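You operate a simulated robot arm through the tools that you are given. There is no shell and no other tool. Be economical: measure what you need, move in short steps, check, and stop when the job is done.

The job below is to be done with a simulated two-armed robot. You get a single attempt, and the scene is never put back.

JOB
Pick up the blue cordless handset from the top of the wooden bench with blue legs with one hand, pass it to the other hand and put it on the green bay of the blue cart.

Only the result counts: the job must be done as asked and must still hold three seconds after the hand-in. Knocking over, shifting, dropping, spilling or breaking anything else fails it.

ROBOT AND FRAMES
Two 7-joint arms with two-finger parallel grippers on one trunk, on a base that drives. Base frame: it is fixed to the floor where the robot stands at the start and does not move with it; the origin is under the middle of the robot, x ahead of it, y to its left, z up; the surface under the hand at the start is at about z = 860. Lengths are in mm, angles in rad, forces in N, time in s.
The left shoulder is at the start at [70, 134, 1201], the right one opposite. With the tool pointing down near the work surface each hand reaches from about 100 to 640 mm from the robot's upright axis, wherever it stands, measured 20 degrees to its own side. Places, roughly: green bay of the blue cart (31x24 cm) [-420, 760, 860]. Payload 1.57 kg a hand.
The TCP of each hand is the grasp point between the finger pads, 30 mm short of the fingertips. In the tool frame z runs along the fingers and y along their closing line. The gripper opens to 80 mm. The fingers are 17 mm wide and 12 mm thick; the gripper's body (40 by 82 mm) begins 80 mm behind the TCP.
Orientation is told as [roll, pitch, yaw] about the base's x, y, z axes, in that order, counted from this pose: with the fingers straight down and closing along the base's y, the tool's x points along the base's -x, its y along +y and its z along -z.

CONTROLS
- The arms move only by the tool servo_tool. It takes "left_commands", "right_commands" or both (then of equal length, played together; a hand with none holds still); each is a list of rows, each a list of 3 entries, a list of its own where there are three numbers: the shift along the tool's x, y, z in mm, then the turn, a rotation vector about the tool's x, y, z in rad, then the finger opening in mm, from 0 to 80. In form: [[[tx, ty, tz], [wx, wy, wz], jaw], ...]. A call has 1 to 8 rows; each row shifts and turns the commanded pose from where the row before left it, along the tool's axes as they then stand. A row lasts 0.2 s, in which the tool goes at most 50 mm and 0.15 rad; a call with a longer step from one row to the next is refused whole, and so is a gripper value outside its range. Where a pose cannot be reached the arm comes as near as it can. A force on the tool above 40 N (or 10 N above the force at the start of the call, whichever is more), or a blocked arm, ends the call early, and 0.2 s more pass. The fingers move at their own pace (about 153 mm/s each) and stop on an object; they squeeze with about 36 N. The grip force told is the motor's: it shows also when the fingers shut on nothing. Time passes only in rows, and 0.2 s behind the last, so rows that do not move let the fingers close. It gives the time, the measured TCP pose, the force on the tool (base axes), the opening and the grip force at its end, in the units of the frame above (readings bear some noise), with the torque about the TCP (base axes, N m) and any sound that the robot's microphone picked up.
- Cameras (640 x 400 px; columns grow to the right, rows downward): "scene" is now at [94, 74.7, 1427.8]; the picture's right is [0.85, -0.52, 0.00], its down [-0.31, -0.51, -0.80] and it looks along [0.42, 0.68, -0.60] (base axes); focal length 214 px, centre (320, 200). "left" rides on the left gripper at [72, 7, -122] in its tool frame; the picture's right is [-0.09, 1.00, 0.00], its down [-0.84, -0.08, -0.54] and it looks along [-0.54, -0.05, 0.84] (tool axes); focal length 238 px, centre (320, 200). "right" rides on the right gripper at [72, -7, -122] in its tool frame; the picture's right is [0.09, 1.00, 0.00], its down [-0.84, 0.08, -0.54] and it looks along [-0.54, 0.05, 0.84] (tool axes); focal length 238 px, centre (320, 200). There is no depth. A picture from a camera that has moved, and an enlarged one, comes with that camera's place and axes in the base frame and with its lens.
- capture(camera): a new picture of that camera. It takes no simulated time.
- lift_body(by): slides the trunk up (or, below 0, down) by that many mm; the arms and the scene camera ride with it, the base frame stays. It gives what a move gives, with no picture.
- drive_base(legs): drives the robot by 1 to 6 legs, each [ahead, left, turn to the left] in mm, mm and rad, along the robot's own axes; the way and the turn of a leg run together, so that a leg with both is an arc; at most 1500 mm and 3.142 rad a leg. The arms and the cameras ride along, it lands a little off, and it stops where it bumps. It gives what a move gives.
- aim_head(pan, tilt): turns the head with the scene camera to pan (to the left, within 1.501 rad either way) and tilt (down, from -0.506 to 1.204), counted from straight ahead of the robot. It gives what a move gives.
- close_up(camera, box): a new picture of the part [left, top, right, bottom] of that camera's present view, enlarged. It takes no simulated time.
- close_job(): hands the job in; it is judged then, once.

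Go step by step. Nothing tells you exact positions but the pictures and the camera data: compare them with the known pose of the tool, close in by small moves and look again before you grip or let go. The budget is 120 turns and 108 pictures, counting those below and the enlarged ones. Unless the task says otherwise, let go and move clear before handing in.

The tools are called after ">>>" as name(argument=value, ...) on one line, values as JSON. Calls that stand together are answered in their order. servo_tool: Moves the arms, as the interface text tells. Its arguments: {"type":"object","properties":{"left_commands":{"type":"array","items":{"type":"array"}},"right_commands":{"type":"array","items":{"type":"array"}}},"required":[]} The other tools are called the same way: lift_body (by) slides the trunk up or down; drive_base (legs) drives the base; aim_head (pan, tilt) turns the head that bears the scene camera; capture (camera) takes a picture; close_up (camera, box) takes an enlarged picture of a part of a camera's view; close_job () hands the job in.

At the start:

```text
time: 0.0
left_tcp_pos: [294.0, 425.6, 1169.3]
left_ee_rot: [-0.001, 0.0, 0.0]
left_contact_force: [-1.2, -0.9, 0.5]
left_ft_torque: [-0.01, -0.01, 0.01]
left_grip_width: 80.1
left_grip_force: 0.1
right_tcp_pos: [387.0, 43.2, 1188.3]
right_ee_rot: [-0.001, 0.0, 0.0]
right_contact_force: [-0.3, -0.1, 0.2]
right_ft_torque: [-0.02, 0.04, 0.0]
right_grip_width: 79.9
right_grip_force: 0.1
trunk travel left (down, up): [-775.0, 165.0]
robot x, y, heading: [-0.8, 1.9, -0.001]
head pan, tilt: [1.021, 0.641]
```

scene: 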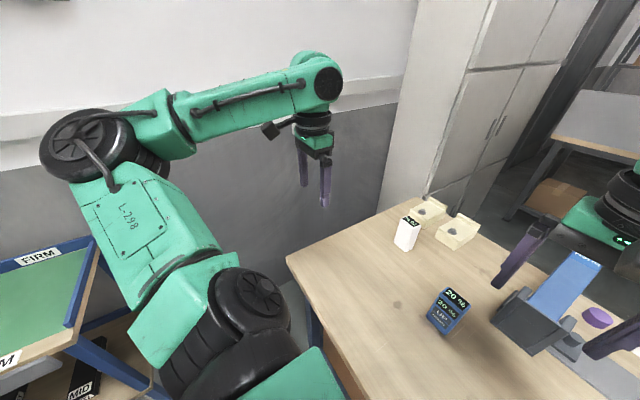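
right: 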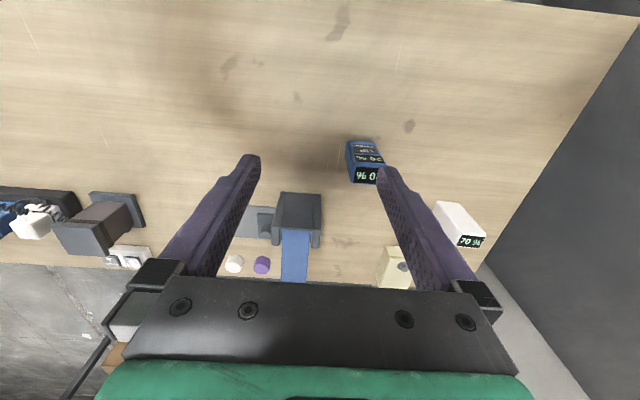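
left: 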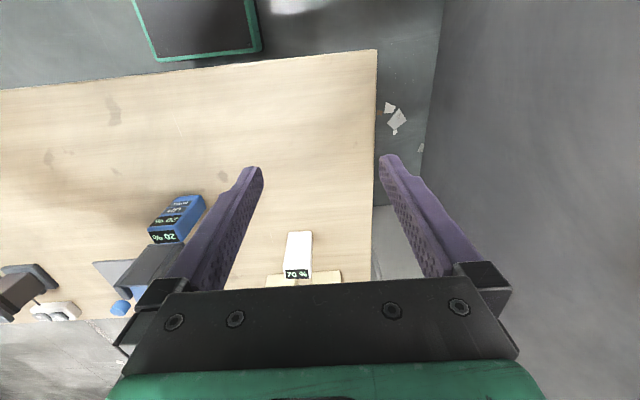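

I see a small blue device with a display in the middle of the bench, a white one, and some charger or holder with a blue piece. I'll take enlarged looks before deciding which is the handset.

>>> close_up(camera="scene", box=[380, 180, 640, 360])

>>> close_up(camera="right", box=[200, 120, 500, 300])

>>> close_up(camera="scene", box=[0, 200, 200, 400])

```text
2.22 times, centred on (510, 270) of scene
camera zoom: at [94.0, 74.7, 1427.8], right [0.85, -0.52, 0.0], down [-0.31, -0.51, -0.8], along [0.42, 0.68, -0.6], focal length 477 px, centre (-102, 44)
```

zoom: 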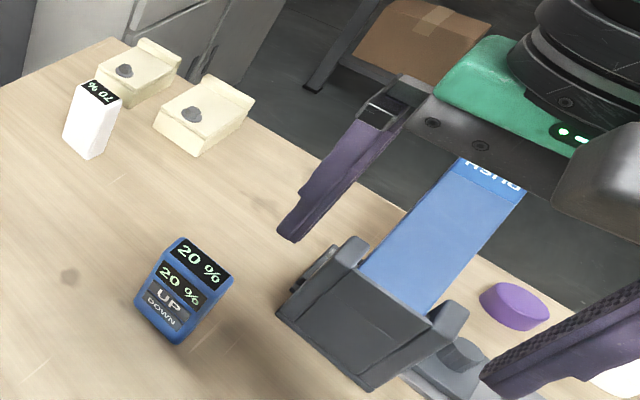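

```text
2.13 times, centred on (350, 210) of right
camera zoom: at [316.2, 37.5, 1310.4], right [-0.09, 1.0, 0.0], down [0.84, 0.08, 0.54], along [0.54, 0.05, -0.84], focal length 508 px, centre (256, 179)
```

zoom: 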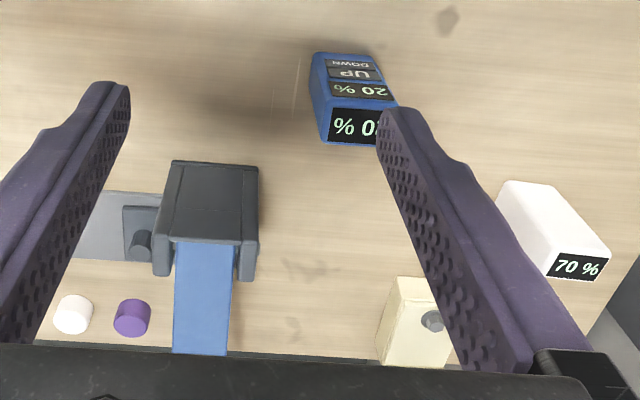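

```text
2.00 times, centred on (100, 300) of scene
camera zoom: at [94.0, 74.7, 1427.8], right [0.85, -0.52, 0.0], down [-0.31, -0.51, -0.8], along [0.42, 0.68, -0.6], focal length 429 px, centre (760, 0)
```

zoom: 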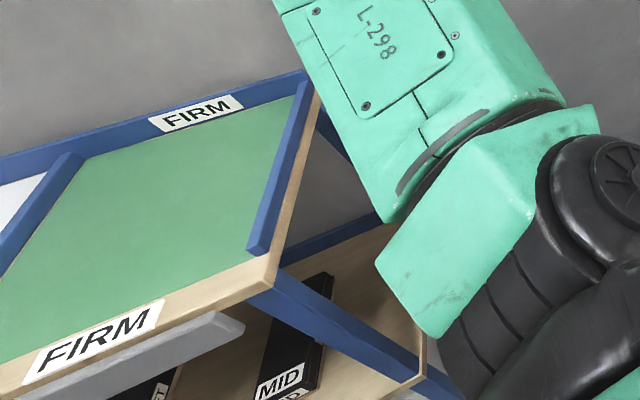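

The "20 % / UP / DOWN" unit could be a controller; the blue handset candidates need a better look. I'll aim the head straight at the bench.

>>> aim_head(pan=0.3, tilt=0.7)

>>> capture(camera="scene")

>>> aim_head(pan=-0.5, tilt=0.7)

>>> capture(camera="scene")

```text
time: 1.1
left_tcp_pos: [295.5, 424.3, 1170.7]
left_ee_rot: [0.001, 0.0, -0.001]
left_contact_force: [-0.2, 0.2, 0.2]
left_ft_torque: [0.01, 0.01, -0.03]
left_grip_width: 80.1
left_grip_force: 0.0
right_tcp_pos: [387.7, 43.1, 1188.6]
right_ee_rot: [0.0, -0.001, -0.001]
right_contact_force: [-0.1, 0.3, -0.4]
right_ft_torque: [0.03, 0.02, 0.02]
right_grip_width: 79.8
right_grip_force: 0.0
trunk travel left (down, up): [-775.0, 165.0]
robot x, y, heading: [-1.4, 3.2, -0.0]
head pan, tilt: [0.3, 0.7]
```

```text
101 pictures are left
camera scene: at [129.6, 25.7, 1422.8], right [0.3, -0.95, 0.0], down [-0.62, -0.19, -0.76], along [0.73, 0.23, -0.64], focal length 214 px, centre (320, 200)
```

scene: 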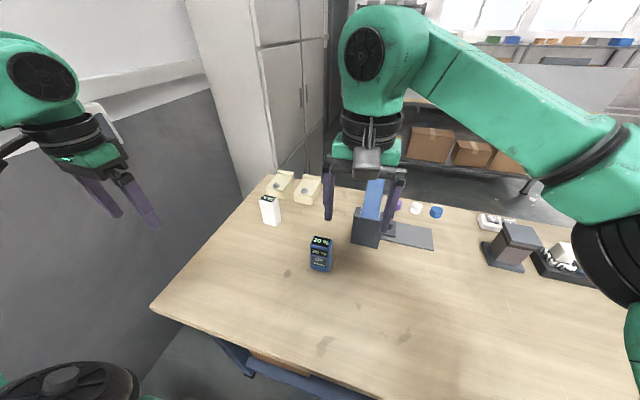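

```text
time: 2.2
left_tcp_pos: [294.3, 424.0, 1169.6]
left_ee_rot: [0.0, 0.001, 0.0]
left_contact_force: [0.2, -1.7, 0.9]
left_ft_torque: [0.02, -0.01, 0.0]
left_grip_width: 80.2
left_grip_force: 0.1
right_tcp_pos: [386.9, 43.4, 1188.1]
right_ee_rot: [0.001, -0.001, -0.001]
right_contact_force: [0.4, 0.5, -0.3]
right_ft_torque: [0.03, 0.0, 0.02]
right_grip_width: 80.0
right_grip_force: 0.1
trunk travel left (down, up): [-775.0, 165.0]
robot x, y, heading: [0.6, -1.3, 0.002]
head pan, tilt: [-0.499, 0.7]
```

```text
100 pictures are left
camera scene: at [123.1, -40.1, 1422.8], right [-0.48, -0.88, 0.0], down [-0.57, 0.31, -0.76], along [0.67, -0.37, -0.64], focal length 214 px, centre (320, 200)
```

scene: 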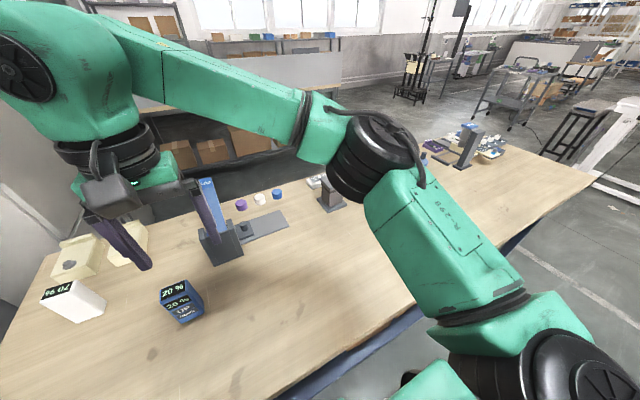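

The tall blue piece sits in a dark stand with a plate. I'll enlarge it and the far right of the bench.

>>> close_up(camera="scene", box=[140, 160, 300, 330])

>>> close_up(camera="scene", box=[400, 110, 520, 185])

>>> close_up(camera="right", box=[0, 170, 160, 290])

```text
2.35 times, centred on (220, 245) of scene
camera zoom: at [123.1, -40.1, 1422.8], right [-0.48, -0.88, 0.0], down [-0.57, 0.31, -0.76], along [0.67, -0.37, -0.64], focal length 505 px, centre (555, 94)
```

zoom: 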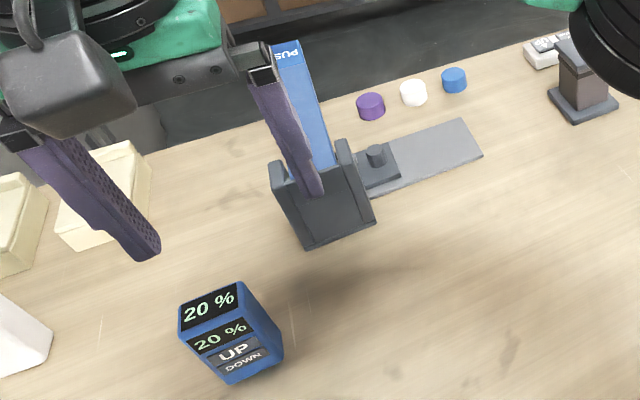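

```text
5.33 times, centred on (460, 148) of scene
camera zoom: at [123.1, -40.1, 1422.8], right [-0.48, -0.88, 0.0], down [-0.57, 0.31, -0.76], along [0.67, -0.37, -0.64], focal length 1144 px, centre (-427, 480)
```

zoom: 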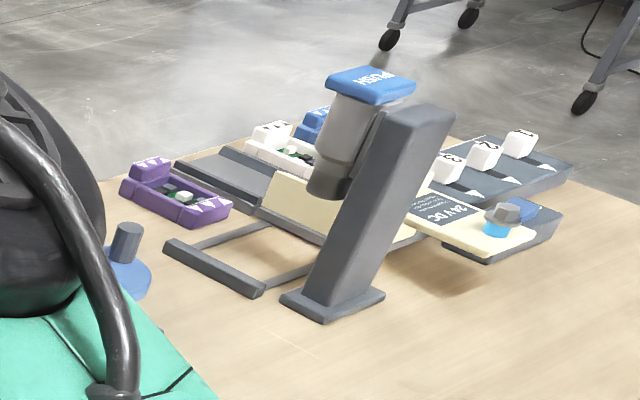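

```text
3.33 times, centred on (80, 230) of right
camera zoom: at [316.2, 37.5, 1310.4], right [-0.09, 1.0, 0.0], down [0.84, 0.08, 0.54], along [0.54, 0.05, -0.84], focal length 794 px, centre (1120, 100)
```

zoom: 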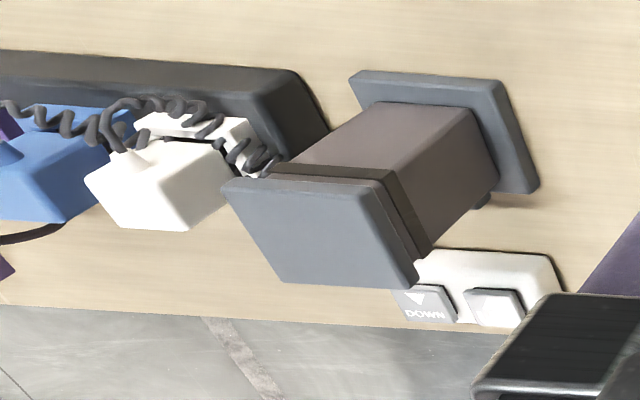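

The blue upright unit (20 %, UP/DOWN, no cord) is the blue cordless handset; the others with coils are corded. I put its top at about [481, 128, 972] with its front facing the robot. I'll bring the right hand's camera in line with it.

>>> servo_tool(right_commands=[[[0, 42, 0], [0, 0, 0], 80], [[0, 42, 0], [0, 0, 0], 80], [[0, 0, 40], [0, 0, 0], 80]])

>>> capture(camera="right")

>>> close_up(camera="right", box=[240, 100, 400, 200])

>>> close_up(camera="scene", box=[140, 260, 230, 340])

>>> close_up(camera="left", box=[120, 170, 240, 270])

```text
time: 3.0
left_tcp_pos: [295.6, 421.8, 1170.6]
left_ee_rot: [0.001, 0.002, -0.002]
left_contact_force: [0.1, 0.1, 0.5]
left_ft_torque: [0.02, 0.01, -0.01]
left_grip_width: 79.9
left_grip_force: 0.1
right_tcp_pos: [387.7, 126.3, 1146.8]
right_ee_rot: [0.002, 0.001, 0.0]
right_contact_force: [-0.2, -0.5, -0.1]
right_ft_torque: [0.04, 0.03, 0.03]
right_grip_width: 79.9
right_grip_force: 0.0
trunk travel left (down, up): [-775.0, 165.0]
robot x, y, heading: [-0.2, 2.9, -0.0]
head pan, tilt: [-0.499, 0.7]
```

```text
96 pictures are left
camera right: at [317.5, 120.9, 1269.4], right [-0.09, 1.0, 0.0], down [0.84, 0.08, 0.54], along [0.54, 0.05, -0.84], focal length 238 px, centre (320, 200)
```

right: 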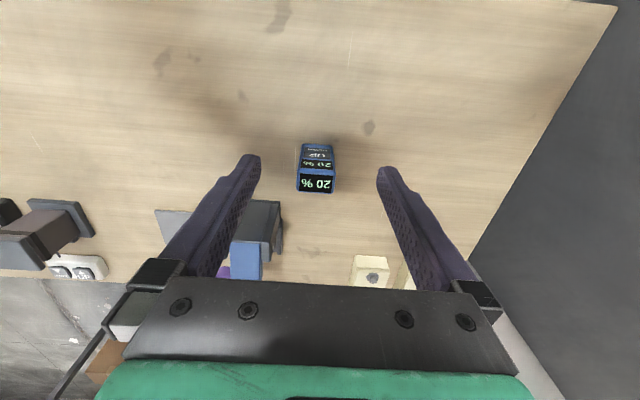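

```text
4.00 times, centred on (320, 150) of right
camera zoom: at [317.5, 120.9, 1269.4], right [-0.09, 1.0, 0.0], down [0.84, 0.08, 0.54], along [0.54, 0.05, -0.84], focal length 953 px, centre (320, 400)
```

zoom: 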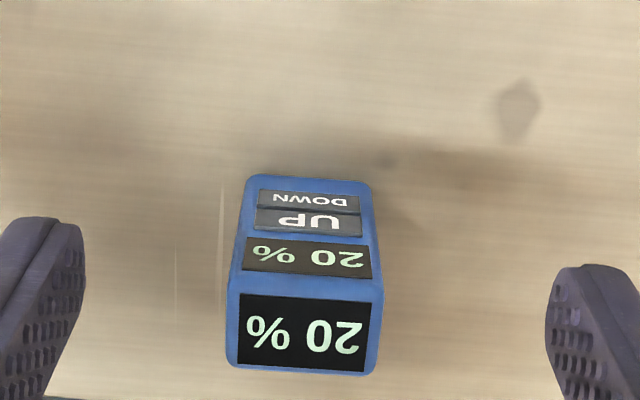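

```text
5.00 times, centred on (185, 300) of scene
camera zoom: at [124.7, -42.6, 1422.6], right [-0.48, -0.88, 0.0], down [-0.57, 0.31, -0.76], along [0.67, -0.37, -0.65], focal length 1072 px, centre (995, -300)
```

zoom: 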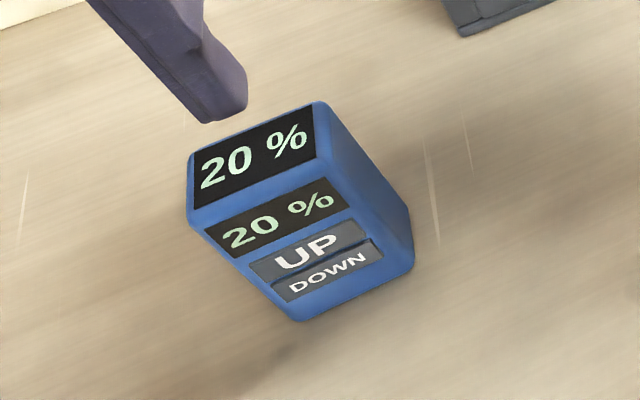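

```text
4.00 times, centred on (180, 220) of left
camera zoom: at [223.3, 430.1, 1293.4], right [0.09, 1.0, 0.0], down [0.84, -0.08, 0.54], along [0.54, -0.05, -0.84], focal length 953 px, centre (880, 120)
```

zoom: 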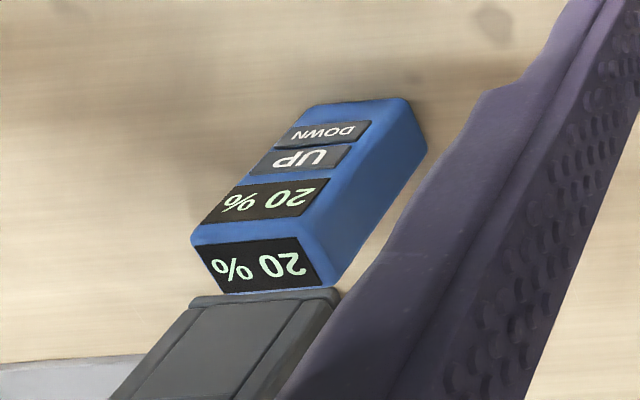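

The handset is an upright box about 34 × 54 × 113 mm centred near [480, 130], top at z≈974, yaw about 0. I'll move the right hand above it and check.

>>> servo_tool(right_commands=[[[-46, 2, 0], [0, 0, 0], 80], [[-46, 2, 0], [0, 0, 0], 80], [[0, 0, 45], [0, 0, 0], 80], [[0, 0, 45], [0, 0, 0], 80], [[0, 0, 25], [0, 0, 0], 80], [[0, 0, 0], [0, 0, 0], 80]])

>>> capture(camera="right")

>>> close_up(camera="left", box=[80, 130, 260, 270])

>>> capture(camera="scene")

```text
time: 4.4
left_tcp_pos: [293.4, 422.9, 1170.2]
left_ee_rot: [0.0, 0.0, -0.001]
left_contact_force: [-0.5, -0.4, -0.6]
left_ft_torque: [0.01, 0.02, 0.01]
left_grip_width: 79.9
left_grip_force: 0.0
right_tcp_pos: [457.6, 130.5, 1031.8]
right_ee_rot: [0.0, 0.0, 0.0]
right_contact_force: [-0.1, 0.4, -0.9]
right_ft_torque: [0.0, 0.01, -0.01]
right_grip_width: 79.7
right_grip_force: 0.1
right hand out of reach, approached as far as the arm can: row 2
trunk travel left (down, up): [-775.0, 165.0]
robot x, y, heading: [-0.3, -0.3, 0.002]
head pan, tilt: [-0.499, 0.7]
```

```text
92 pictures are left
camera right: at [385.4, 124.6, 1153.7], right [-0.09, 1.0, 0.0], down [0.84, 0.08, 0.54], along [0.54, 0.05, -0.84], focal length 238 px, centre (320, 200)
```

right: 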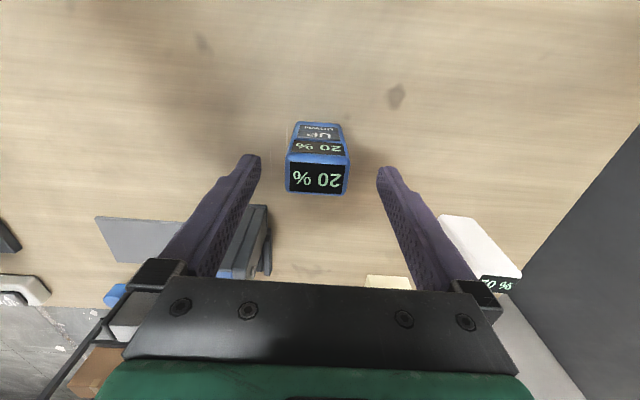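

```text
2.86 times, centred on (170, 200) of left
camera zoom: at [221.6, 431.7, 1293.1], right [0.09, 1.0, 0.0], down [0.84, -0.08, 0.54], along [0.54, -0.05, -0.84], focal length 681 px, centre (749, 200)
```

zoom: 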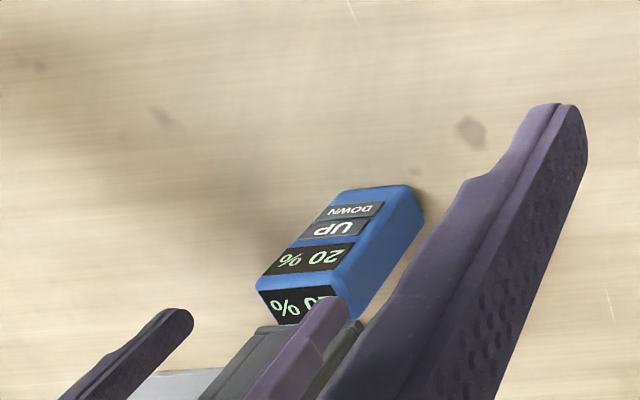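

```text
90 pictures are left
camera scene: at [122.9, -40.9, 1422.8], right [-0.48, -0.88, 0.0], down [-0.57, 0.31, -0.76], along [0.67, -0.37, -0.64], focal length 214 px, centre (320, 200)
```

scene: 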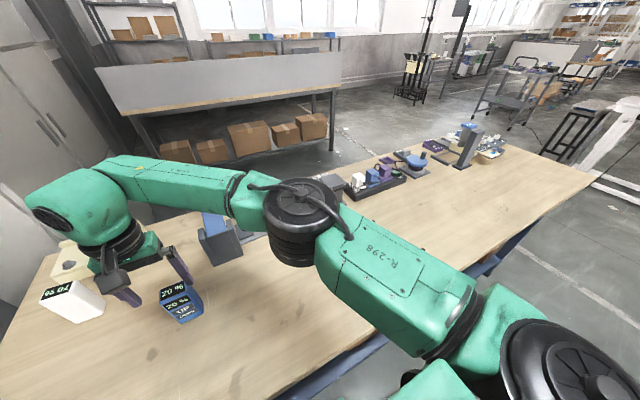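

The handset top recomputes to [479, 131.7]; the hand fell 21 mm short in x. I'll try the small rest step.

>>> servo_tool(right_commands=[[[-21, 1, 0], [0, 0, 0], 80], [[0, 0, 0], [0, 0, 0], 80]])

```text
time: 5.0
left_tcp_pos: [294.6, 424.5, 1170.5]
left_ee_rot: [0.003, -0.001, 0.0]
left_contact_force: [-0.4, 0.5, -0.3]
left_ft_torque: [0.01, -0.02, -0.01]
left_grip_width: 79.8
left_grip_force: 0.2
right_tcp_pos: [477.3, 131.9, 1030.8]
right_ee_rot: [0.0, -0.001, 0.0]
right_contact_force: [-0.7, 0.6, -0.3]
right_ft_torque: [0.03, -0.01, -0.01]
right_grip_width: 79.8
right_grip_force: 0.1
trunk travel left (down, up): [-775.0, 165.0]
robot x, y, heading: [1.3, 1.4, 0.001]
head pan, tilt: [-0.499, 0.7]
```

In place at [477, 132]. I'll descend to z≈957 with open fingers and look.

>>> servo_tool(right_commands=[[[-2, 0, 30], [0, 0, 0], 80], [[0, 0, 25], [0, 0, 0], 80], [[0, 0, 19], [0, 0, 0], 80], [[0, 0, 0], [0, 0, 0], 80]])

>>> capture(camera="right")

>>> close_up(camera="scene", box=[70, 220, 250, 340])

```text
time: 6.0
left_tcp_pos: [294.3, 424.4, 1169.7]
left_ee_rot: [0.001, 0.001, -0.001]
left_contact_force: [0.2, -0.7, -0.2]
left_ft_torque: [0.0, -0.02, 0.0]
left_grip_width: 80.1
left_grip_force: 0.0
right_tcp_pos: [477.8, 132.4, 957.9]
right_ee_rot: [0.0, 0.001, 0.0]
right_contact_force: [0.0, 0.4, 0.1]
right_ft_torque: [0.01, 0.02, 0.01]
right_grip_width: 79.8
right_grip_force: 0.0
trunk travel left (down, up): [-775.0, 165.0]
robot x, y, heading: [-0.2, -0.3, 0.001]
head pan, tilt: [-0.499, 0.7]
```

```text
89 pictures are left
camera right: at [407.3, 126.8, 1080.2], right [-0.09, 1.0, 0.0], down [0.84, 0.08, 0.54], along [0.54, 0.05, -0.84], focal length 238 px, centre (320, 200)
```

right: 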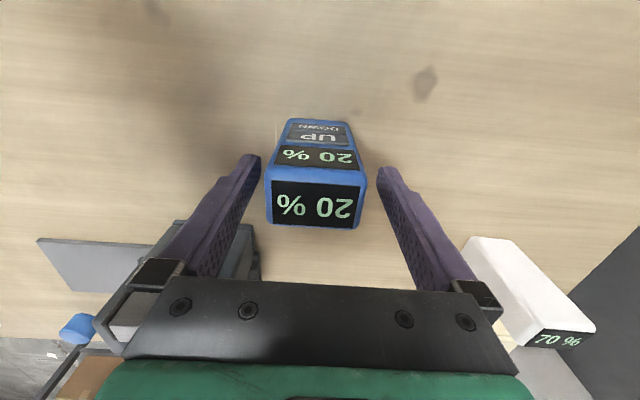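

```text
3.33 times, centred on (160, 280) of scene
camera zoom: at [123.1, -40.1, 1422.8], right [-0.48, -0.88, 0.0], down [-0.57, 0.31, -0.76], along [0.67, -0.37, -0.64], focal length 715 px, centre (853, -67)
```

zoom: 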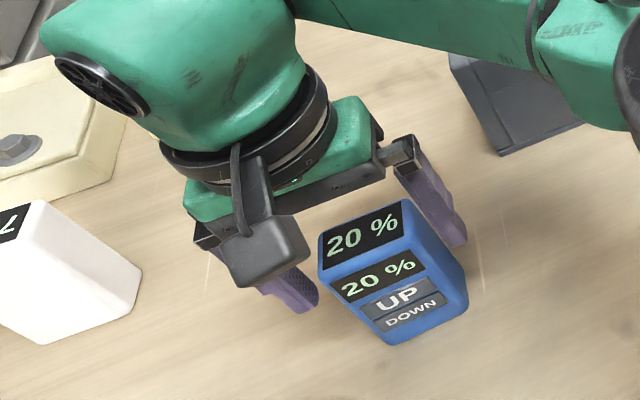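

The handset is centred between the fingers. I'll close on it.

>>> servo_tool(right_commands=[[[0, 0, 0], [0, 0, 0], 45], [[0, 0, 0], [0, 0, 0], 40], [[0, 0, 0], [0, 0, 0], 40]])

```text
time: 6.8
left_tcp_pos: [293.3, 424.4, 1170.1]
left_ee_rot: [-0.001, -0.001, -0.001]
left_contact_force: [0.9, 0.4, -0.4]
left_ft_torque: [-0.03, -0.01, 0.01]
left_grip_width: 79.9
left_grip_force: 0.1
right_tcp_pos: [478.8, 131.3, 957.3]
right_ee_rot: [0.0, 0.0, -0.001]
right_contact_force: [-0.1, 1.1, -0.7]
right_ft_torque: [-0.02, -0.01, -0.03]
right_grip_width: 55.7
right_grip_force: 36.0
trunk travel left (down, up): [-775.0, 165.0]
robot x, y, heading: [1.9, 0.8, 0.004]
head pan, tilt: [-0.499, 0.7]
```

Gripped (55.7 mm, 36 N). Lift straight up.

>>> servo_tool(right_commands=[[[0, 0, -30], [0, 0, 0], 40], [[0, 0, -45], [0, 0, 0], 40], [[10, -10, -45], [0, 0, 0], 40], [[40, -25, -25], [0, 0, 0], 40], [[40, -30, 0], [0, 0, 0], 40], [[30, -40, 0], [0, 0, 0], 40], [[0, -30, 0], [0, 0, 0], 40]])

>>> capture(camera="right")

>>> aim_head(pan=0.2, tilt=0.6)

>>> capture(camera="scene")

```text
refused: row 4 steps farther than a row can; nothing moved
```

```text
87 pictures are left
camera right: at [407.4, 126.8, 1080.3], right [-0.09, 1.0, 0.0], down [0.84, 0.08, 0.54], along [0.54, 0.05, -0.84], focal length 238 px, centre (320, 200)
```

right: 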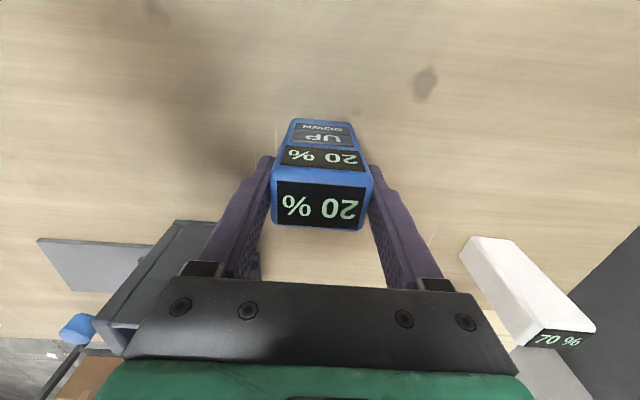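

```text
time: 7.9
left_tcp_pos: [293.8, 424.2, 1169.3]
left_ee_rot: [0.0, -0.001, 0.0]
left_contact_force: [0.7, 0.6, -0.4]
left_ft_torque: [-0.04, 0.03, -0.02]
left_grip_width: 80.0
left_grip_force: 0.0
right_tcp_pos: [478.7, 132.3, 956.7]
right_ee_rot: [-0.001, 0.0, 0.0]
right_contact_force: [0.7, 0.0, 0.2]
right_ft_torque: [0.01, 0.0, 0.01]
right_grip_width: 55.7
right_grip_force: 35.8
trunk travel left (down, up): [-775.0, 165.0]
robot x, y, heading: [-2.8, -0.5, 0.003]
head pan, tilt: [0.201, 0.6]
```

```text
86 pictures are left
camera scene: at [135.5, 18.1, 1431.3], right [0.2, -0.98, 0.0], down [-0.55, -0.11, -0.82], along [0.81, 0.16, -0.57], focal length 214 px, centre (320, 200)
```

scene: 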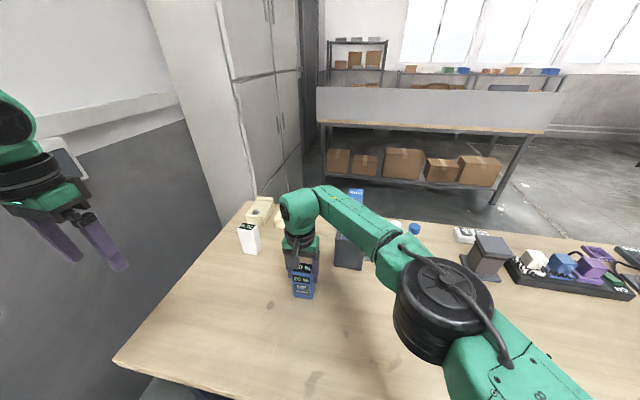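

The call was refused for an over-long step; I'll lift with smaller steps.

>>> servo_tool(right_commands=[[[0, 0, -20], [0, 0, 0], 40], [[0, 0, -35], [0, 0, 0], 40], [[0, 0, -40], [0, 0, 0], 40], [[10, -10, -40], [0, 0, 0], 40], [[30, -20, -20], [0, 0, 0], 40], [[35, -30, 0], [0, 0, 0], 40], [[30, -30, 0], [0, 0, 0], 40], [[10, -30, 0], [0, 0, 0], 40]])

>>> capture(camera="right")

```text
time: 9.7
left_tcp_pos: [294.0, 422.6, 1171.9]
left_ee_rot: [0.002, 0.0, 0.0]
left_contact_force: [-0.4, -0.7, -0.4]
left_ft_torque: [-0.02, 0.02, -0.03]
left_grip_width: 79.9
left_grip_force: 0.2
right_tcp_pos: [364.0, 8.5, 1113.4]
right_ee_rot: [0.001, 0.0, -0.001]
right_contact_force: [0.6, -0.3, -1.6]
right_ft_torque: [0.02, -0.02, 0.0]
right_grip_width: 55.7
right_grip_force: 36.3
trunk travel left (down, up): [-775.0, 165.0]
robot x, y, heading: [3.3, 2.6, -0.003]
head pan, tilt: [0.201, 0.6]
```

```text
85 pictures are left
camera right: at [292.8, 3.2, 1237.1], right [-0.09, 1.0, 0.0], down [0.84, 0.08, 0.54], along [0.54, 0.05, -0.84], focal length 238 px, centre (320, 200)
```

right: 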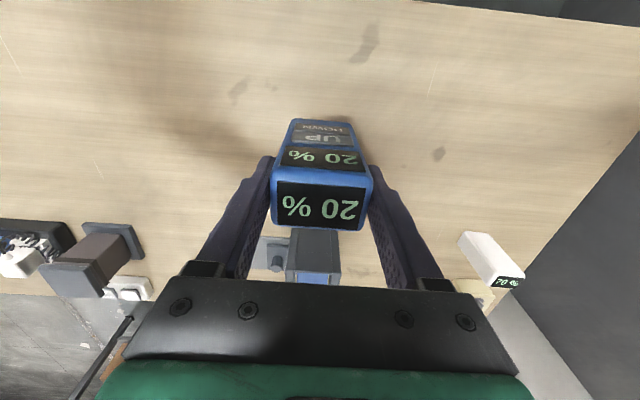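

The handset is held well. I'll now roll the right hand to point left (+y), and yaw the left hand by −90° so it can take the handset crosswise from above.

>>> servo_tool(right_commands=[[[0, 0, 0], [-0.145, 0, 0], 40], [[0, 0, 0], [-0.145, 0, 0], 40], [[0, 0, 0], [-0.145, 0, 0], 40], [[0, 0, 0], [-0.145, 0, 0], 40], [[0, 0, 0], [-0.145, 0, 0], 40], [[0, 0, 0], [-0.145, 0, 0], 40], [[0, 0, 0], [-0.145, 0, 0], 40], [[0, 0, 0], [-0.145, 0, 0], 40]], left_commands=[[[0, 0, 0], [0, 0, 0.145], 80], [[0, 0, 0], [0, 0, 0.145], 80], [[0, 0, 0], [0, 0, 0.145], 80], [[0, 0, 0], [0, 0, 0.145], 80], [[0, 0, 0], [0, 0, 0.145], 80], [[0, 0, 0], [0, 0, 0.145], 80], [[0, 0, 0], [0, 0, 0.145], 80], [[0, 0, 0], [0, 0, 0.145], 80]])

```text
time: 11.5
left_tcp_pos: [295.1, 425.6, 1170.3]
left_ee_rot: [0.0, 0.001, -1.164]
left_contact_force: [-0.2, -0.3, 0.3]
left_ft_torque: [-0.02, -0.03, -0.01]
left_grip_width: 80.3
left_grip_force: 0.1
right_tcp_pos: [363.2, 10.1, 1112.5]
right_ee_rot: [1.162, 0.0, -0.001]
right_contact_force: [-0.4, 0.4, -2.1]
right_ft_torque: [-0.11, 0.01, 0.01]
right_grip_width: 55.7
right_grip_force: 35.7
trunk travel left (down, up): [-775.0, 165.0]
robot x, y, heading: [-1.0, -0.3, 0.0]
head pan, tilt: [0.201, 0.6]
```

>>> servo_tool(right_commands=[[[0, 0, 0], [-0.14, 0, 0], 40], [[0, 0, 0], [-0.14, 0, 0], 40], [[0, 0, 0], [-0.127, 0, 0], 40], [[0, 0, 0], [0, 0, 0], 40]], left_commands=[[[0, 0, 0], [0, 0, 0.14], 80], [[0, 0, 0], [0, 0, 0.14], 80], [[0, 0, 0], [0, 0, 0.127], 80], [[0, 0, 0], [0, 0, 0], 80]])

>>> capture(camera="scene")

>>> capture(camera="left")

>>> capture(camera="right")

```text
time: 12.5
left_tcp_pos: [294.5, 424.7, 1169.9]
left_ee_rot: [0.001, 0.002, -1.569]
left_contact_force: [-0.3, -0.6, 0.0]
left_ft_torque: [0.01, 0.03, -0.01]
left_grip_width: 79.8
left_grip_force: 0.0
right_tcp_pos: [364.9, 12.2, 1111.8]
right_ee_rot: [1.568, -0.001, 0.0]
right_contact_force: [-0.2, 0.6, -0.3]
right_ft_torque: [0.0, -0.02, 0.03]
right_grip_width: 39.9
right_grip_force: 0.0
trunk travel left (down, up): [-775.0, 165.0]
robot x, y, heading: [2.0, 1.4, 0.001]
head pan, tilt: [0.201, 0.6]
```

```text
84 pictures are left
camera scene: at [135.0, 17.7, 1431.4], right [0.2, -0.98, 0.0], down [-0.55, -0.11, -0.83], along [0.81, 0.16, -0.56], focal length 214 px, centre (320, 200)
```

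scene: 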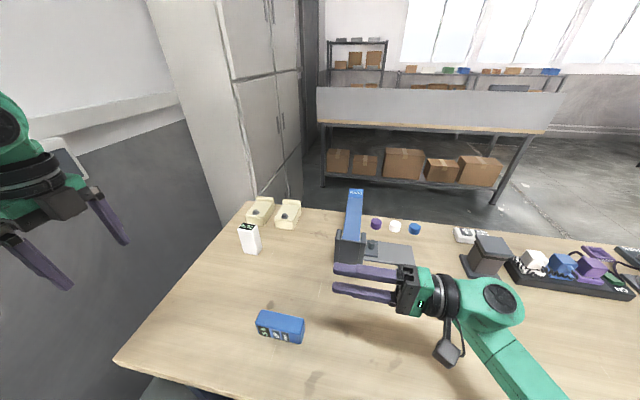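

```text
83 pictures are left
camera left: at [300.6, 497.3, 1293.2], right [1.0, -0.09, 0.0], down [-0.08, -0.84, 0.54], along [-0.05, -0.54, -0.84], focal length 238 px, centre (320, 200)
```

left: 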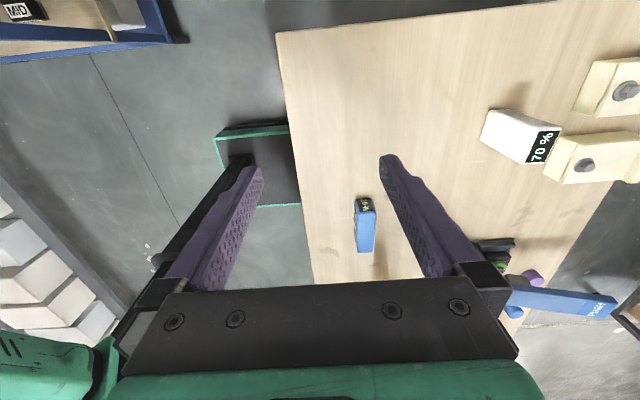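

```text
82 pictures are left
camera right: at [294.0, -109.1, 1107.4], right [-0.09, 0.0, 1.0], down [0.84, -0.54, 0.08], along [0.54, 0.84, 0.05], focal length 238 px, centre (320, 200)
```

right: 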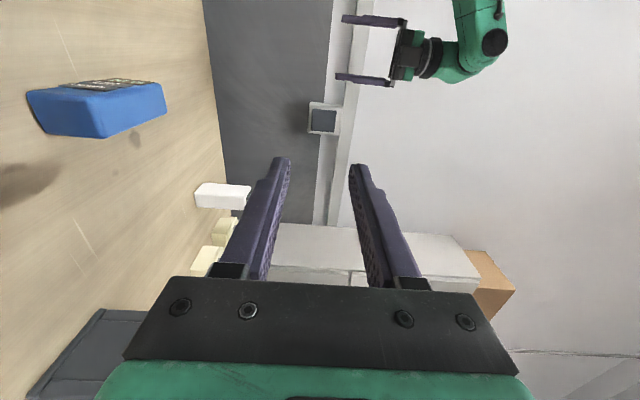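

The handset slipped out of the right fingers during the roll and now lies on the bench. I'll check its state and pose before regripping with more overlap.

>>> close_up(camera="scene", box=[220, 290, 340, 365])

>>> close_up(camera="left", box=[300, 170, 420, 270])

>>> close_up(camera="right", box=[0, 60, 200, 180])

```text
5.33 times, centred on (280, 328) of scene
camera zoom: at [135.0, 17.7, 1431.4], right [0.2, -0.98, 0.0], down [-0.55, -0.11, -0.83], along [0.81, 0.16, -0.56], focal length 1144 px, centre (533, -480)
```

zoom: 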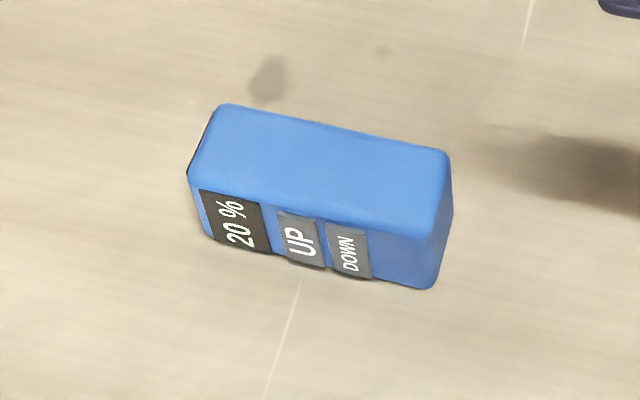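

```text
4.00 times, centred on (360, 220) of left
camera zoom: at [300.6, 497.3, 1293.2], right [1.0, -0.09, 0.0], down [-0.08, -0.84, 0.54], along [-0.05, -0.54, -0.84], focal length 953 px, centre (160, 120)
```

zoom: 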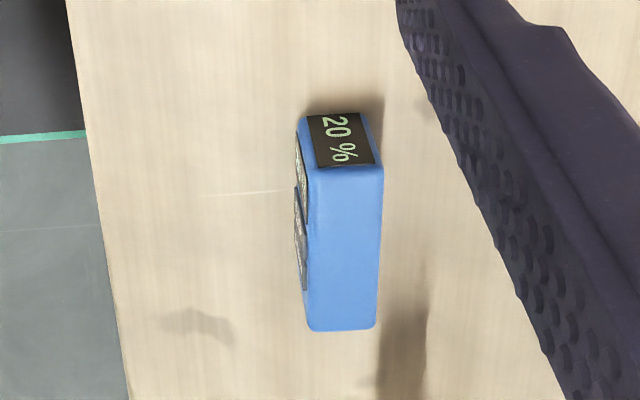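

```text
3.20 times, centred on (100, 120) of right
camera zoom: at [294.0, -109.1, 1107.4], right [-0.09, 0.0, 1.0], down [0.84, -0.54, 0.08], along [0.54, 0.84, 0.05], focal length 763 px, centre (1024, 456)
```

zoom: 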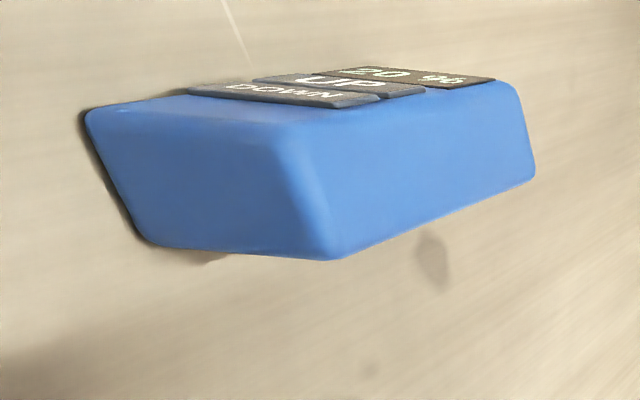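

The handset lies intact on its side: x 350–385, y 105–216, z 860–914, aligned with y. This time I'll grip across its 34 mm thickness with deeper overlap: right hand tilted, taking the −y end; the left (vertical) will take the +y end. First reorient the right hand.

>>> servo_tool(right_commands=[[[0, 0, 0], [0.145, 0, 0], 80], [[0, 0, 0], [0.145, 0, 0], 80], [[0, 0, 0], [0.145, 0, 0], 80], [[0, 0, 0], [0.145, 0, 0], 80], [[0, 0, 0], [0.145, 0, 0], 80], [[0, 0, 0], [0.145, 0, 0], 80], [[0, 0, 0], [0, 0, -0.1428], 80], [[0, 0, 0], [0, 0, -0.1428], 80]])

>>> servo_tool(right_commands=[[[0, 0, 0], [0, 0, -0.1428], 80], [[0, 0, 0], [0, 0, -0.1428], 80], [[0, 0, 0], [0, 0, -0.1428], 80], [[0, 0, 0], [0, 0, -0.1428], 80], [[0, 0, 0], [0, 0, -0.1428], 80], [[0, 0, 0], [0, 0, -0.1428], 80], [[0, 0, 0], [0, 0, -0.1428], 80], [[0, 0, 0], [0, 0, -0.1428], 80]])

>>> servo_tool(right_commands=[[[0, 0, 0], [0, 0, -0.1428], 80], [[0, 0, 0], [0, 0, 0], 80]])

>>> capture(camera="scene")

>>> capture(camera="right")

```text
time: 14.3
left_tcp_pos: [294.4, 424.0, 1170.5]
left_ee_rot: [-0.002, 0.0, -1.567]
left_contact_force: [-0.3, 0.6, 0.5]
left_ft_torque: [0.0, 0.04, -0.01]
left_grip_width: 80.0
left_grip_force: 0.2
right_tcp_pos: [366.2, 11.7, 1112.2]
right_ee_rot: [0.676, -0.183, 0.222]
right_contact_force: [-0.8, 0.6, 0.9]
right_ft_torque: [-0.01, -0.01, 0.03]
right_grip_width: 80.2
right_grip_force: 0.1
trunk travel left (down, up): [-775.0, 165.0]
robot x, y, heading: [3.8, 1.6, -0.0]
head pan, tilt: [0.201, 0.6]
```

```text
time: 16.1
left_tcp_pos: [294.4, 424.7, 1169.4]
left_ee_rot: [0.0, 0.002, -1.567]
left_contact_force: [0.6, -0.3, -0.3]
left_ft_torque: [0.01, -0.02, 0.0]
left_grip_width: 79.9
left_grip_force: 0.0
right_tcp_pos: [344.6, 4.7, 1115.8]
right_ee_rot: [0.433, -0.589, 0.87]
right_contact_force: [0.4, 0.4, -0.3]
right_ft_torque: [-0.04, -0.01, 0.0]
right_grip_width: 80.3
right_grip_force: 0.0
right hand out of reach, approached as far as the arm can: row 6, 7, 8
trunk travel left (down, up): [-775.0, 165.0]
robot x, y, heading: [-3.3, 2.9, 0.001]
head pan, tilt: [0.201, 0.6]
```

```text
time: 16.7
left_tcp_pos: [294.3, 424.5, 1170.8]
left_ee_rot: [0.001, -0.001, -1.567]
left_contact_force: [0.3, -0.4, 0.3]
left_ft_torque: [0.01, 0.0, -0.02]
left_grip_width: 80.0
left_grip_force: 0.0
right_tcp_pos: [344.1, 4.0, 1114.2]
right_ee_rot: [0.434, -0.586, 0.868]
right_contact_force: [0.4, -0.4, -0.1]
right_ft_torque: [-0.03, -0.03, 0.01]
right_grip_width: 79.9
right_grip_force: 0.0
right hand out of reach, approached as far as the arm can: row 1
trunk travel left (down, up): [-775.0, 165.0]
robot x, y, heading: [1.3, -0.1, -0.004]
head pan, tilt: [0.201, 0.6]
```

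```text
78 pictures are left
camera scene: at [135.0, 17.9, 1431.4], right [0.2, -0.98, 0.0], down [-0.55, -0.11, -0.83], along [0.81, 0.16, -0.56], focal length 214 px, centre (320, 200)
```

scene: 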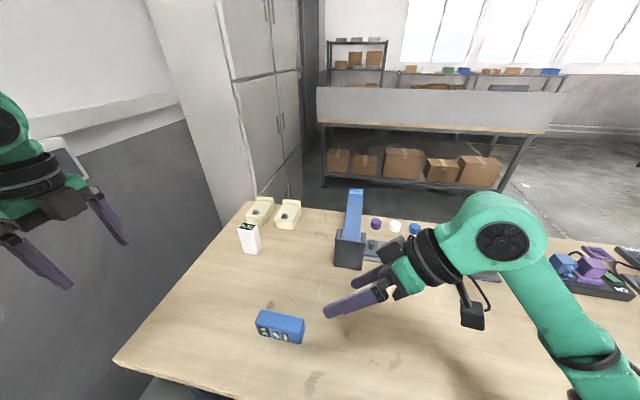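

```text
77 pictures are left
camera right: at [311.6, -122.9, 1165.4], right [-0.89, 0.35, 0.3], down [0.38, 0.21, 0.9], along [0.25, 0.91, -0.32], focal length 238 px, centre (320, 200)
```

right: 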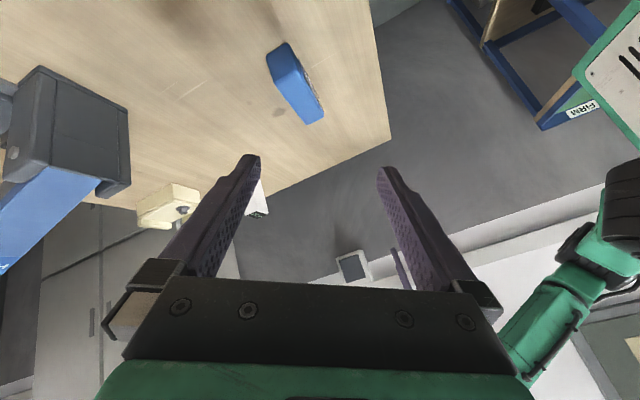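

Yaw +90° exceeds the right wrist's limit (stopped at ≈1.0 with the tilt of 0.71 kept). I'll turn the other way to −90°.

>>> servo_tool(right_commands=[[[0, 0, 0], [0, 0, 0.143], 80], [[0, 0, 0], [0, 0, 0.143], 80], [[0, 0, 0], [0, 0, 0.143], 80], [[0, 0, 0], [0, 0, 0.143], 80], [[0, 0, 0], [0, 0, 0.143], 80], [[0, 0, 0], [0, 0, 0.143], 80], [[0, 0, 0], [0, 0, 0.143], 80], [[0, 0, 0], [0, 0, 0.0], 80]])

```text
time: 18.5
left_tcp_pos: [294.9, 424.5, 1172.2]
left_ee_rot: [-0.001, 0.0, -1.568]
left_contact_force: [0.4, -0.7, -0.8]
left_ft_torque: [0.01, 0.0, -0.01]
left_grip_width: 80.2
left_grip_force: 0.1
right_tcp_pos: [343.3, 4.2, 1114.0]
right_ee_rot: [0.714, -0.003, -0.002]
right_contact_force: [0.2, 0.2, 0.0]
right_ft_torque: [-0.01, 0.01, -0.01]
right_grip_width: 79.9
right_grip_force: 0.1
trunk travel left (down, up): [-775.0, 165.0]
robot x, y, heading: [1.6, -0.3, -0.002]
head pan, tilt: [0.201, 0.6]
```

>>> servo_tool(right_commands=[[[0, 0, 0], [0, 0, 0.143], 80], [[0, 0, 0], [0, 0, 0.143], 80], [[0, 0, 0], [0, 0, 0.143], 80], [[0, 0, 0], [0, 0, 0.143], 80], [[0, 0, 0], [0, 0, 0.143], 80], [[0, 0, 0], [0, 0, 0.143], 80], [[0, 0, 0], [0, 0, 0.143], 80], [[0, 0, 0], [0, 0, 0.143], 80]])

>>> servo_tool(right_commands=[[[0, 0, 0], [0, 0, 0.143], 80], [[0, 0, 0], [0, 0, 0.143], 80], [[0, 0, 0], [0, 0, 0.141], 80], [[0, 0, 0], [0, 0, 0.0], 80]])

>>> capture(camera="scene")

>>> capture(camera="right")

```text
time: 20.3
left_tcp_pos: [294.9, 422.8, 1169.9]
left_ee_rot: [0.0, 0.0, -1.567]
left_contact_force: [0.2, 0.0, 0.0]
left_ft_torque: [0.0, 0.02, -0.02]
left_grip_width: 80.0
left_grip_force: 0.1
right_tcp_pos: [342.6, 5.0, 1114.9]
right_ee_rot: [0.348, 0.636, -1.027]
right_contact_force: [-0.3, 0.1, 0.2]
right_ft_torque: [-0.01, 0.02, -0.01]
right_grip_width: 79.9
right_grip_force: 0.0
trunk travel left (down, up): [-775.0, 165.0]
robot x, y, heading: [-0.4, -0.6, 0.001]
head pan, tilt: [0.201, 0.6]
```

```text
time: 21.3
left_tcp_pos: [294.5, 424.0, 1170.6]
left_ee_rot: [0.0, 0.0, -1.566]
left_contact_force: [-0.1, 0.0, -0.1]
left_ft_torque: [0.04, -0.02, -0.02]
left_grip_width: 79.9
left_grip_force: 0.1
right_tcp_pos: [344.3, 3.0, 1114.8]
right_ee_rot: [0.008, 0.714, -1.571]
right_contact_force: [0.8, -0.4, 1.0]
right_ft_torque: [0.01, -0.01, 0.02]
right_grip_width: 79.7
right_grip_force: 0.1
trunk travel left (down, up): [-775.0, 165.0]
robot x, y, heading: [-2.8, 0.9, 0.001]
head pan, tilt: [0.201, 0.6]
```

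```text
76 pictures are left
camera scene: at [135.1, 18.0, 1431.4], right [0.2, -0.98, 0.0], down [-0.55, -0.11, -0.82], along [0.81, 0.16, -0.57], focal length 214 px, centre (320, 200)
```

scene: 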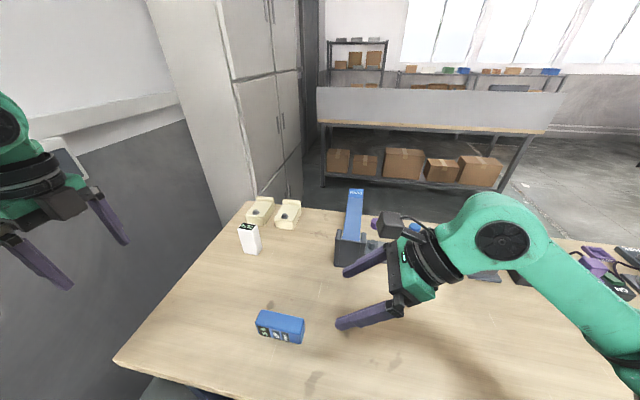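

```text
75 pictures are left
camera right: at [338.2, -20.7, 1254.9], right [1.0, 0.07, 0.06], down [0.08, -0.99, -0.14], along [0.05, 0.14, -0.99], focal length 238 px, centre (320, 200)
```

right: 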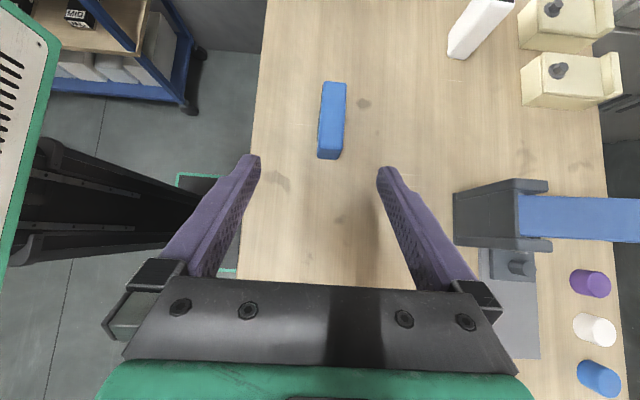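

Now the right hand is tilted 0.71 with fingers closing along x. The handset centre line is x≈367, y 102–215. I'll move to a stand-off 150 mm back on the approach axis.

>>> servo_tool(right_commands=[[[-18.6, 7.6, 30.2], [0, 0, 0], 80], [[-18.6, 7.6, 30.2], [0, 0, 0], 80], [[-18.6, 7.5, 30.1], [0, 0, 0], 80], [[0, 0, 0], [0, 0, 0], 80]])

>>> capture(camera="right")

```text
time: 22.3
left_tcp_pos: [294.5, 424.7, 1170.0]
left_ee_rot: [-0.001, 0.0, -1.566]
left_contact_force: [-0.2, 0.0, 0.2]
left_ft_torque: [0.02, 0.0, 0.0]
left_grip_width: 79.8
left_grip_force: 0.1
right_tcp_pos: [366.5, 20.0, 1011.5]
right_ee_rot: [0.007, 0.714, -1.566]
right_contact_force: [0.9, 0.4, 0.3]
right_ft_torque: [-0.02, 0.0, -0.01]
right_grip_width: 80.0
right_grip_force: 0.1
trunk travel left (down, up): [-775.0, 165.0]
robot x, y, heading: [-0.8, 0.4, -0.003]
head pan, tilt: [0.201, 0.6]
```

```text
74 pictures are left
camera right: at [359.1, -3.8, 1150.9], right [1.0, 0.07, 0.07], down [0.08, -0.99, -0.14], along [0.05, 0.14, -0.99], focal length 238 px, centre (320, 200)
```

right: 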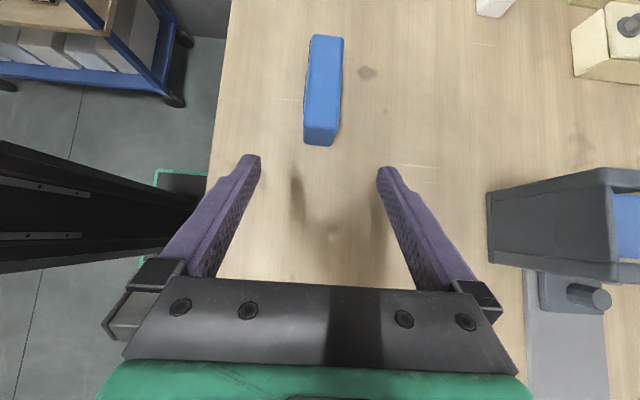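

Alignment is good. Advance along the tool axis.

>>> servo_tool(right_commands=[[[0, 0, 40], [0, 0, 0], 80], [[0, 0, 40], [0, 0, 0], 80], [[0, 0, 30], [0, 0, 0], 80], [[0, 0, 20], [0, 0, 0], 80], [[0, 0, 19], [0, 0, 0], 80], [[0, 0, 0], [0, 0, 0], 80]])

>>> capture(camera="right")

>>> close_up(camera="scene", box=[200, 240, 440, 390])

```text
time: 23.7
left_tcp_pos: [294.8, 423.3, 1171.9]
left_ee_rot: [0.0, 0.003, -1.567]
left_contact_force: [0.2, 0.2, -0.8]
left_ft_torque: [0.02, -0.05, 0.03]
left_grip_width: 80.3
left_grip_force: 0.0
right_tcp_pos: [368.7, 121.2, 898.1]
right_ee_rot: [0.007, 0.714, -1.568]
right_contact_force: [-0.3, 0.1, 1.0]
right_ft_torque: [-0.01, -0.02, 0.01]
right_grip_width: 79.9
right_grip_force: 0.1
trunk travel left (down, up): [-775.0, 165.0]
robot x, y, heading: [0.5, -0.4, 0.003]
head pan, tilt: [0.201, 0.6]
```

```text
73 pictures are left
camera right: at [362.1, 96.5, 1038.0], right [1.0, 0.07, 0.07], down [0.08, -0.99, -0.14], along [0.05, 0.14, -0.99], focal length 238 px, centre (320, 200)
```

right: 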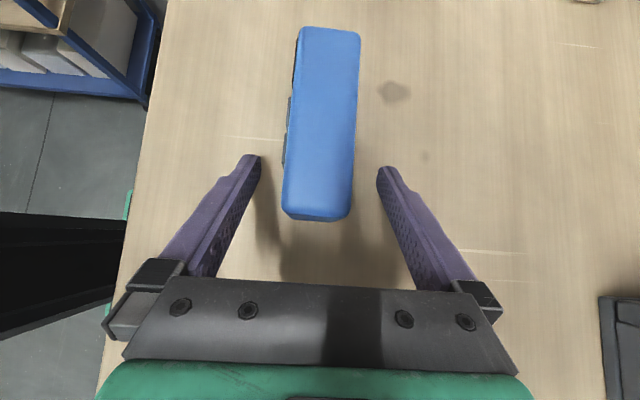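

```text
2.67 times, centred on (320, 315) of scene
camera zoom: at [134.9, 17.8, 1431.4], right [0.2, -0.98, 0.0], down [-0.55, -0.11, -0.83], along [0.81, 0.16, -0.56], focal length 572 px, centre (320, -107)
```

zoom: 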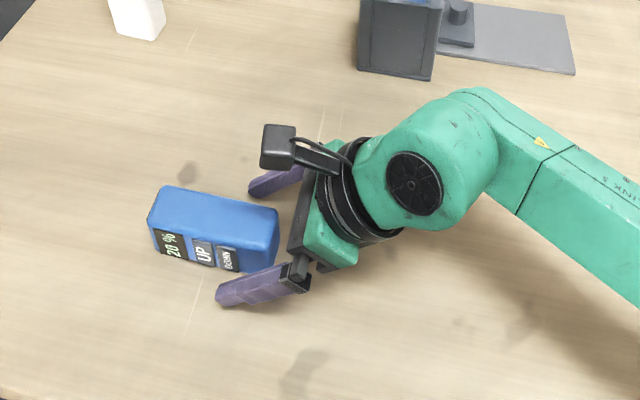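

Centred in x; I'll nudge 6 mm further along y for overlap, then close.

>>> servo_tool(right_commands=[[[4.5, 0, 3.9], [0, 0, 0], 80], [[0, 0, 0], [0, 0, 0], 40], [[0, 0, 0], [0, 0, 0], 25], [[0, 0, 0], [0, 0, 0], 20], [[0, 0, 0], [0, 0, 0], 20]])

>>> capture(camera="right")

```text
time: 24.9
left_tcp_pos: [295.3, 423.2, 1170.2]
left_ee_rot: [0.0, 0.0, -1.567]
left_contact_force: [0.1, -0.2, -0.4]
left_ft_torque: [0.01, 0.0, 0.05]
left_grip_width: 79.8
left_grip_force: 0.1
right_tcp_pos: [368.5, 127.6, 897.6]
right_ee_rot: [0.007, 0.713, -1.565]
right_contact_force: [0.2, -0.1, -0.4]
right_ft_torque: [-0.05, 0.05, -0.01]
right_grip_width: 37.8
right_grip_force: 35.9
trunk travel left (down, up): [-775.0, 165.0]
robot x, y, heading: [-2.3, -3.4, 0.003]
head pan, tilt: [0.201, 0.6]
```

```text
71 pictures are left
camera right: at [362.1, 102.6, 1037.6], right [1.0, 0.07, 0.07], down [0.08, -0.99, -0.14], along [0.05, 0.14, -0.99], focal length 238 px, centre (320, 200)
```

right: 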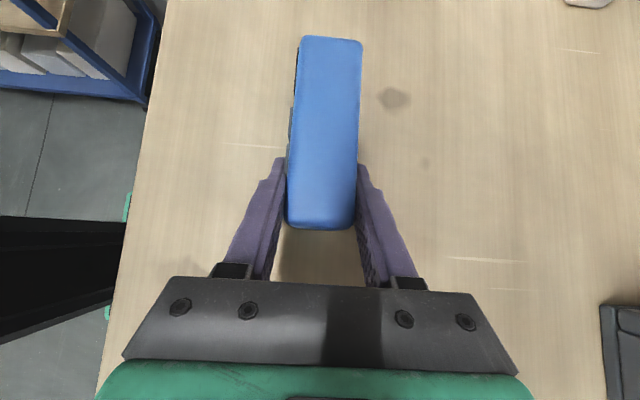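

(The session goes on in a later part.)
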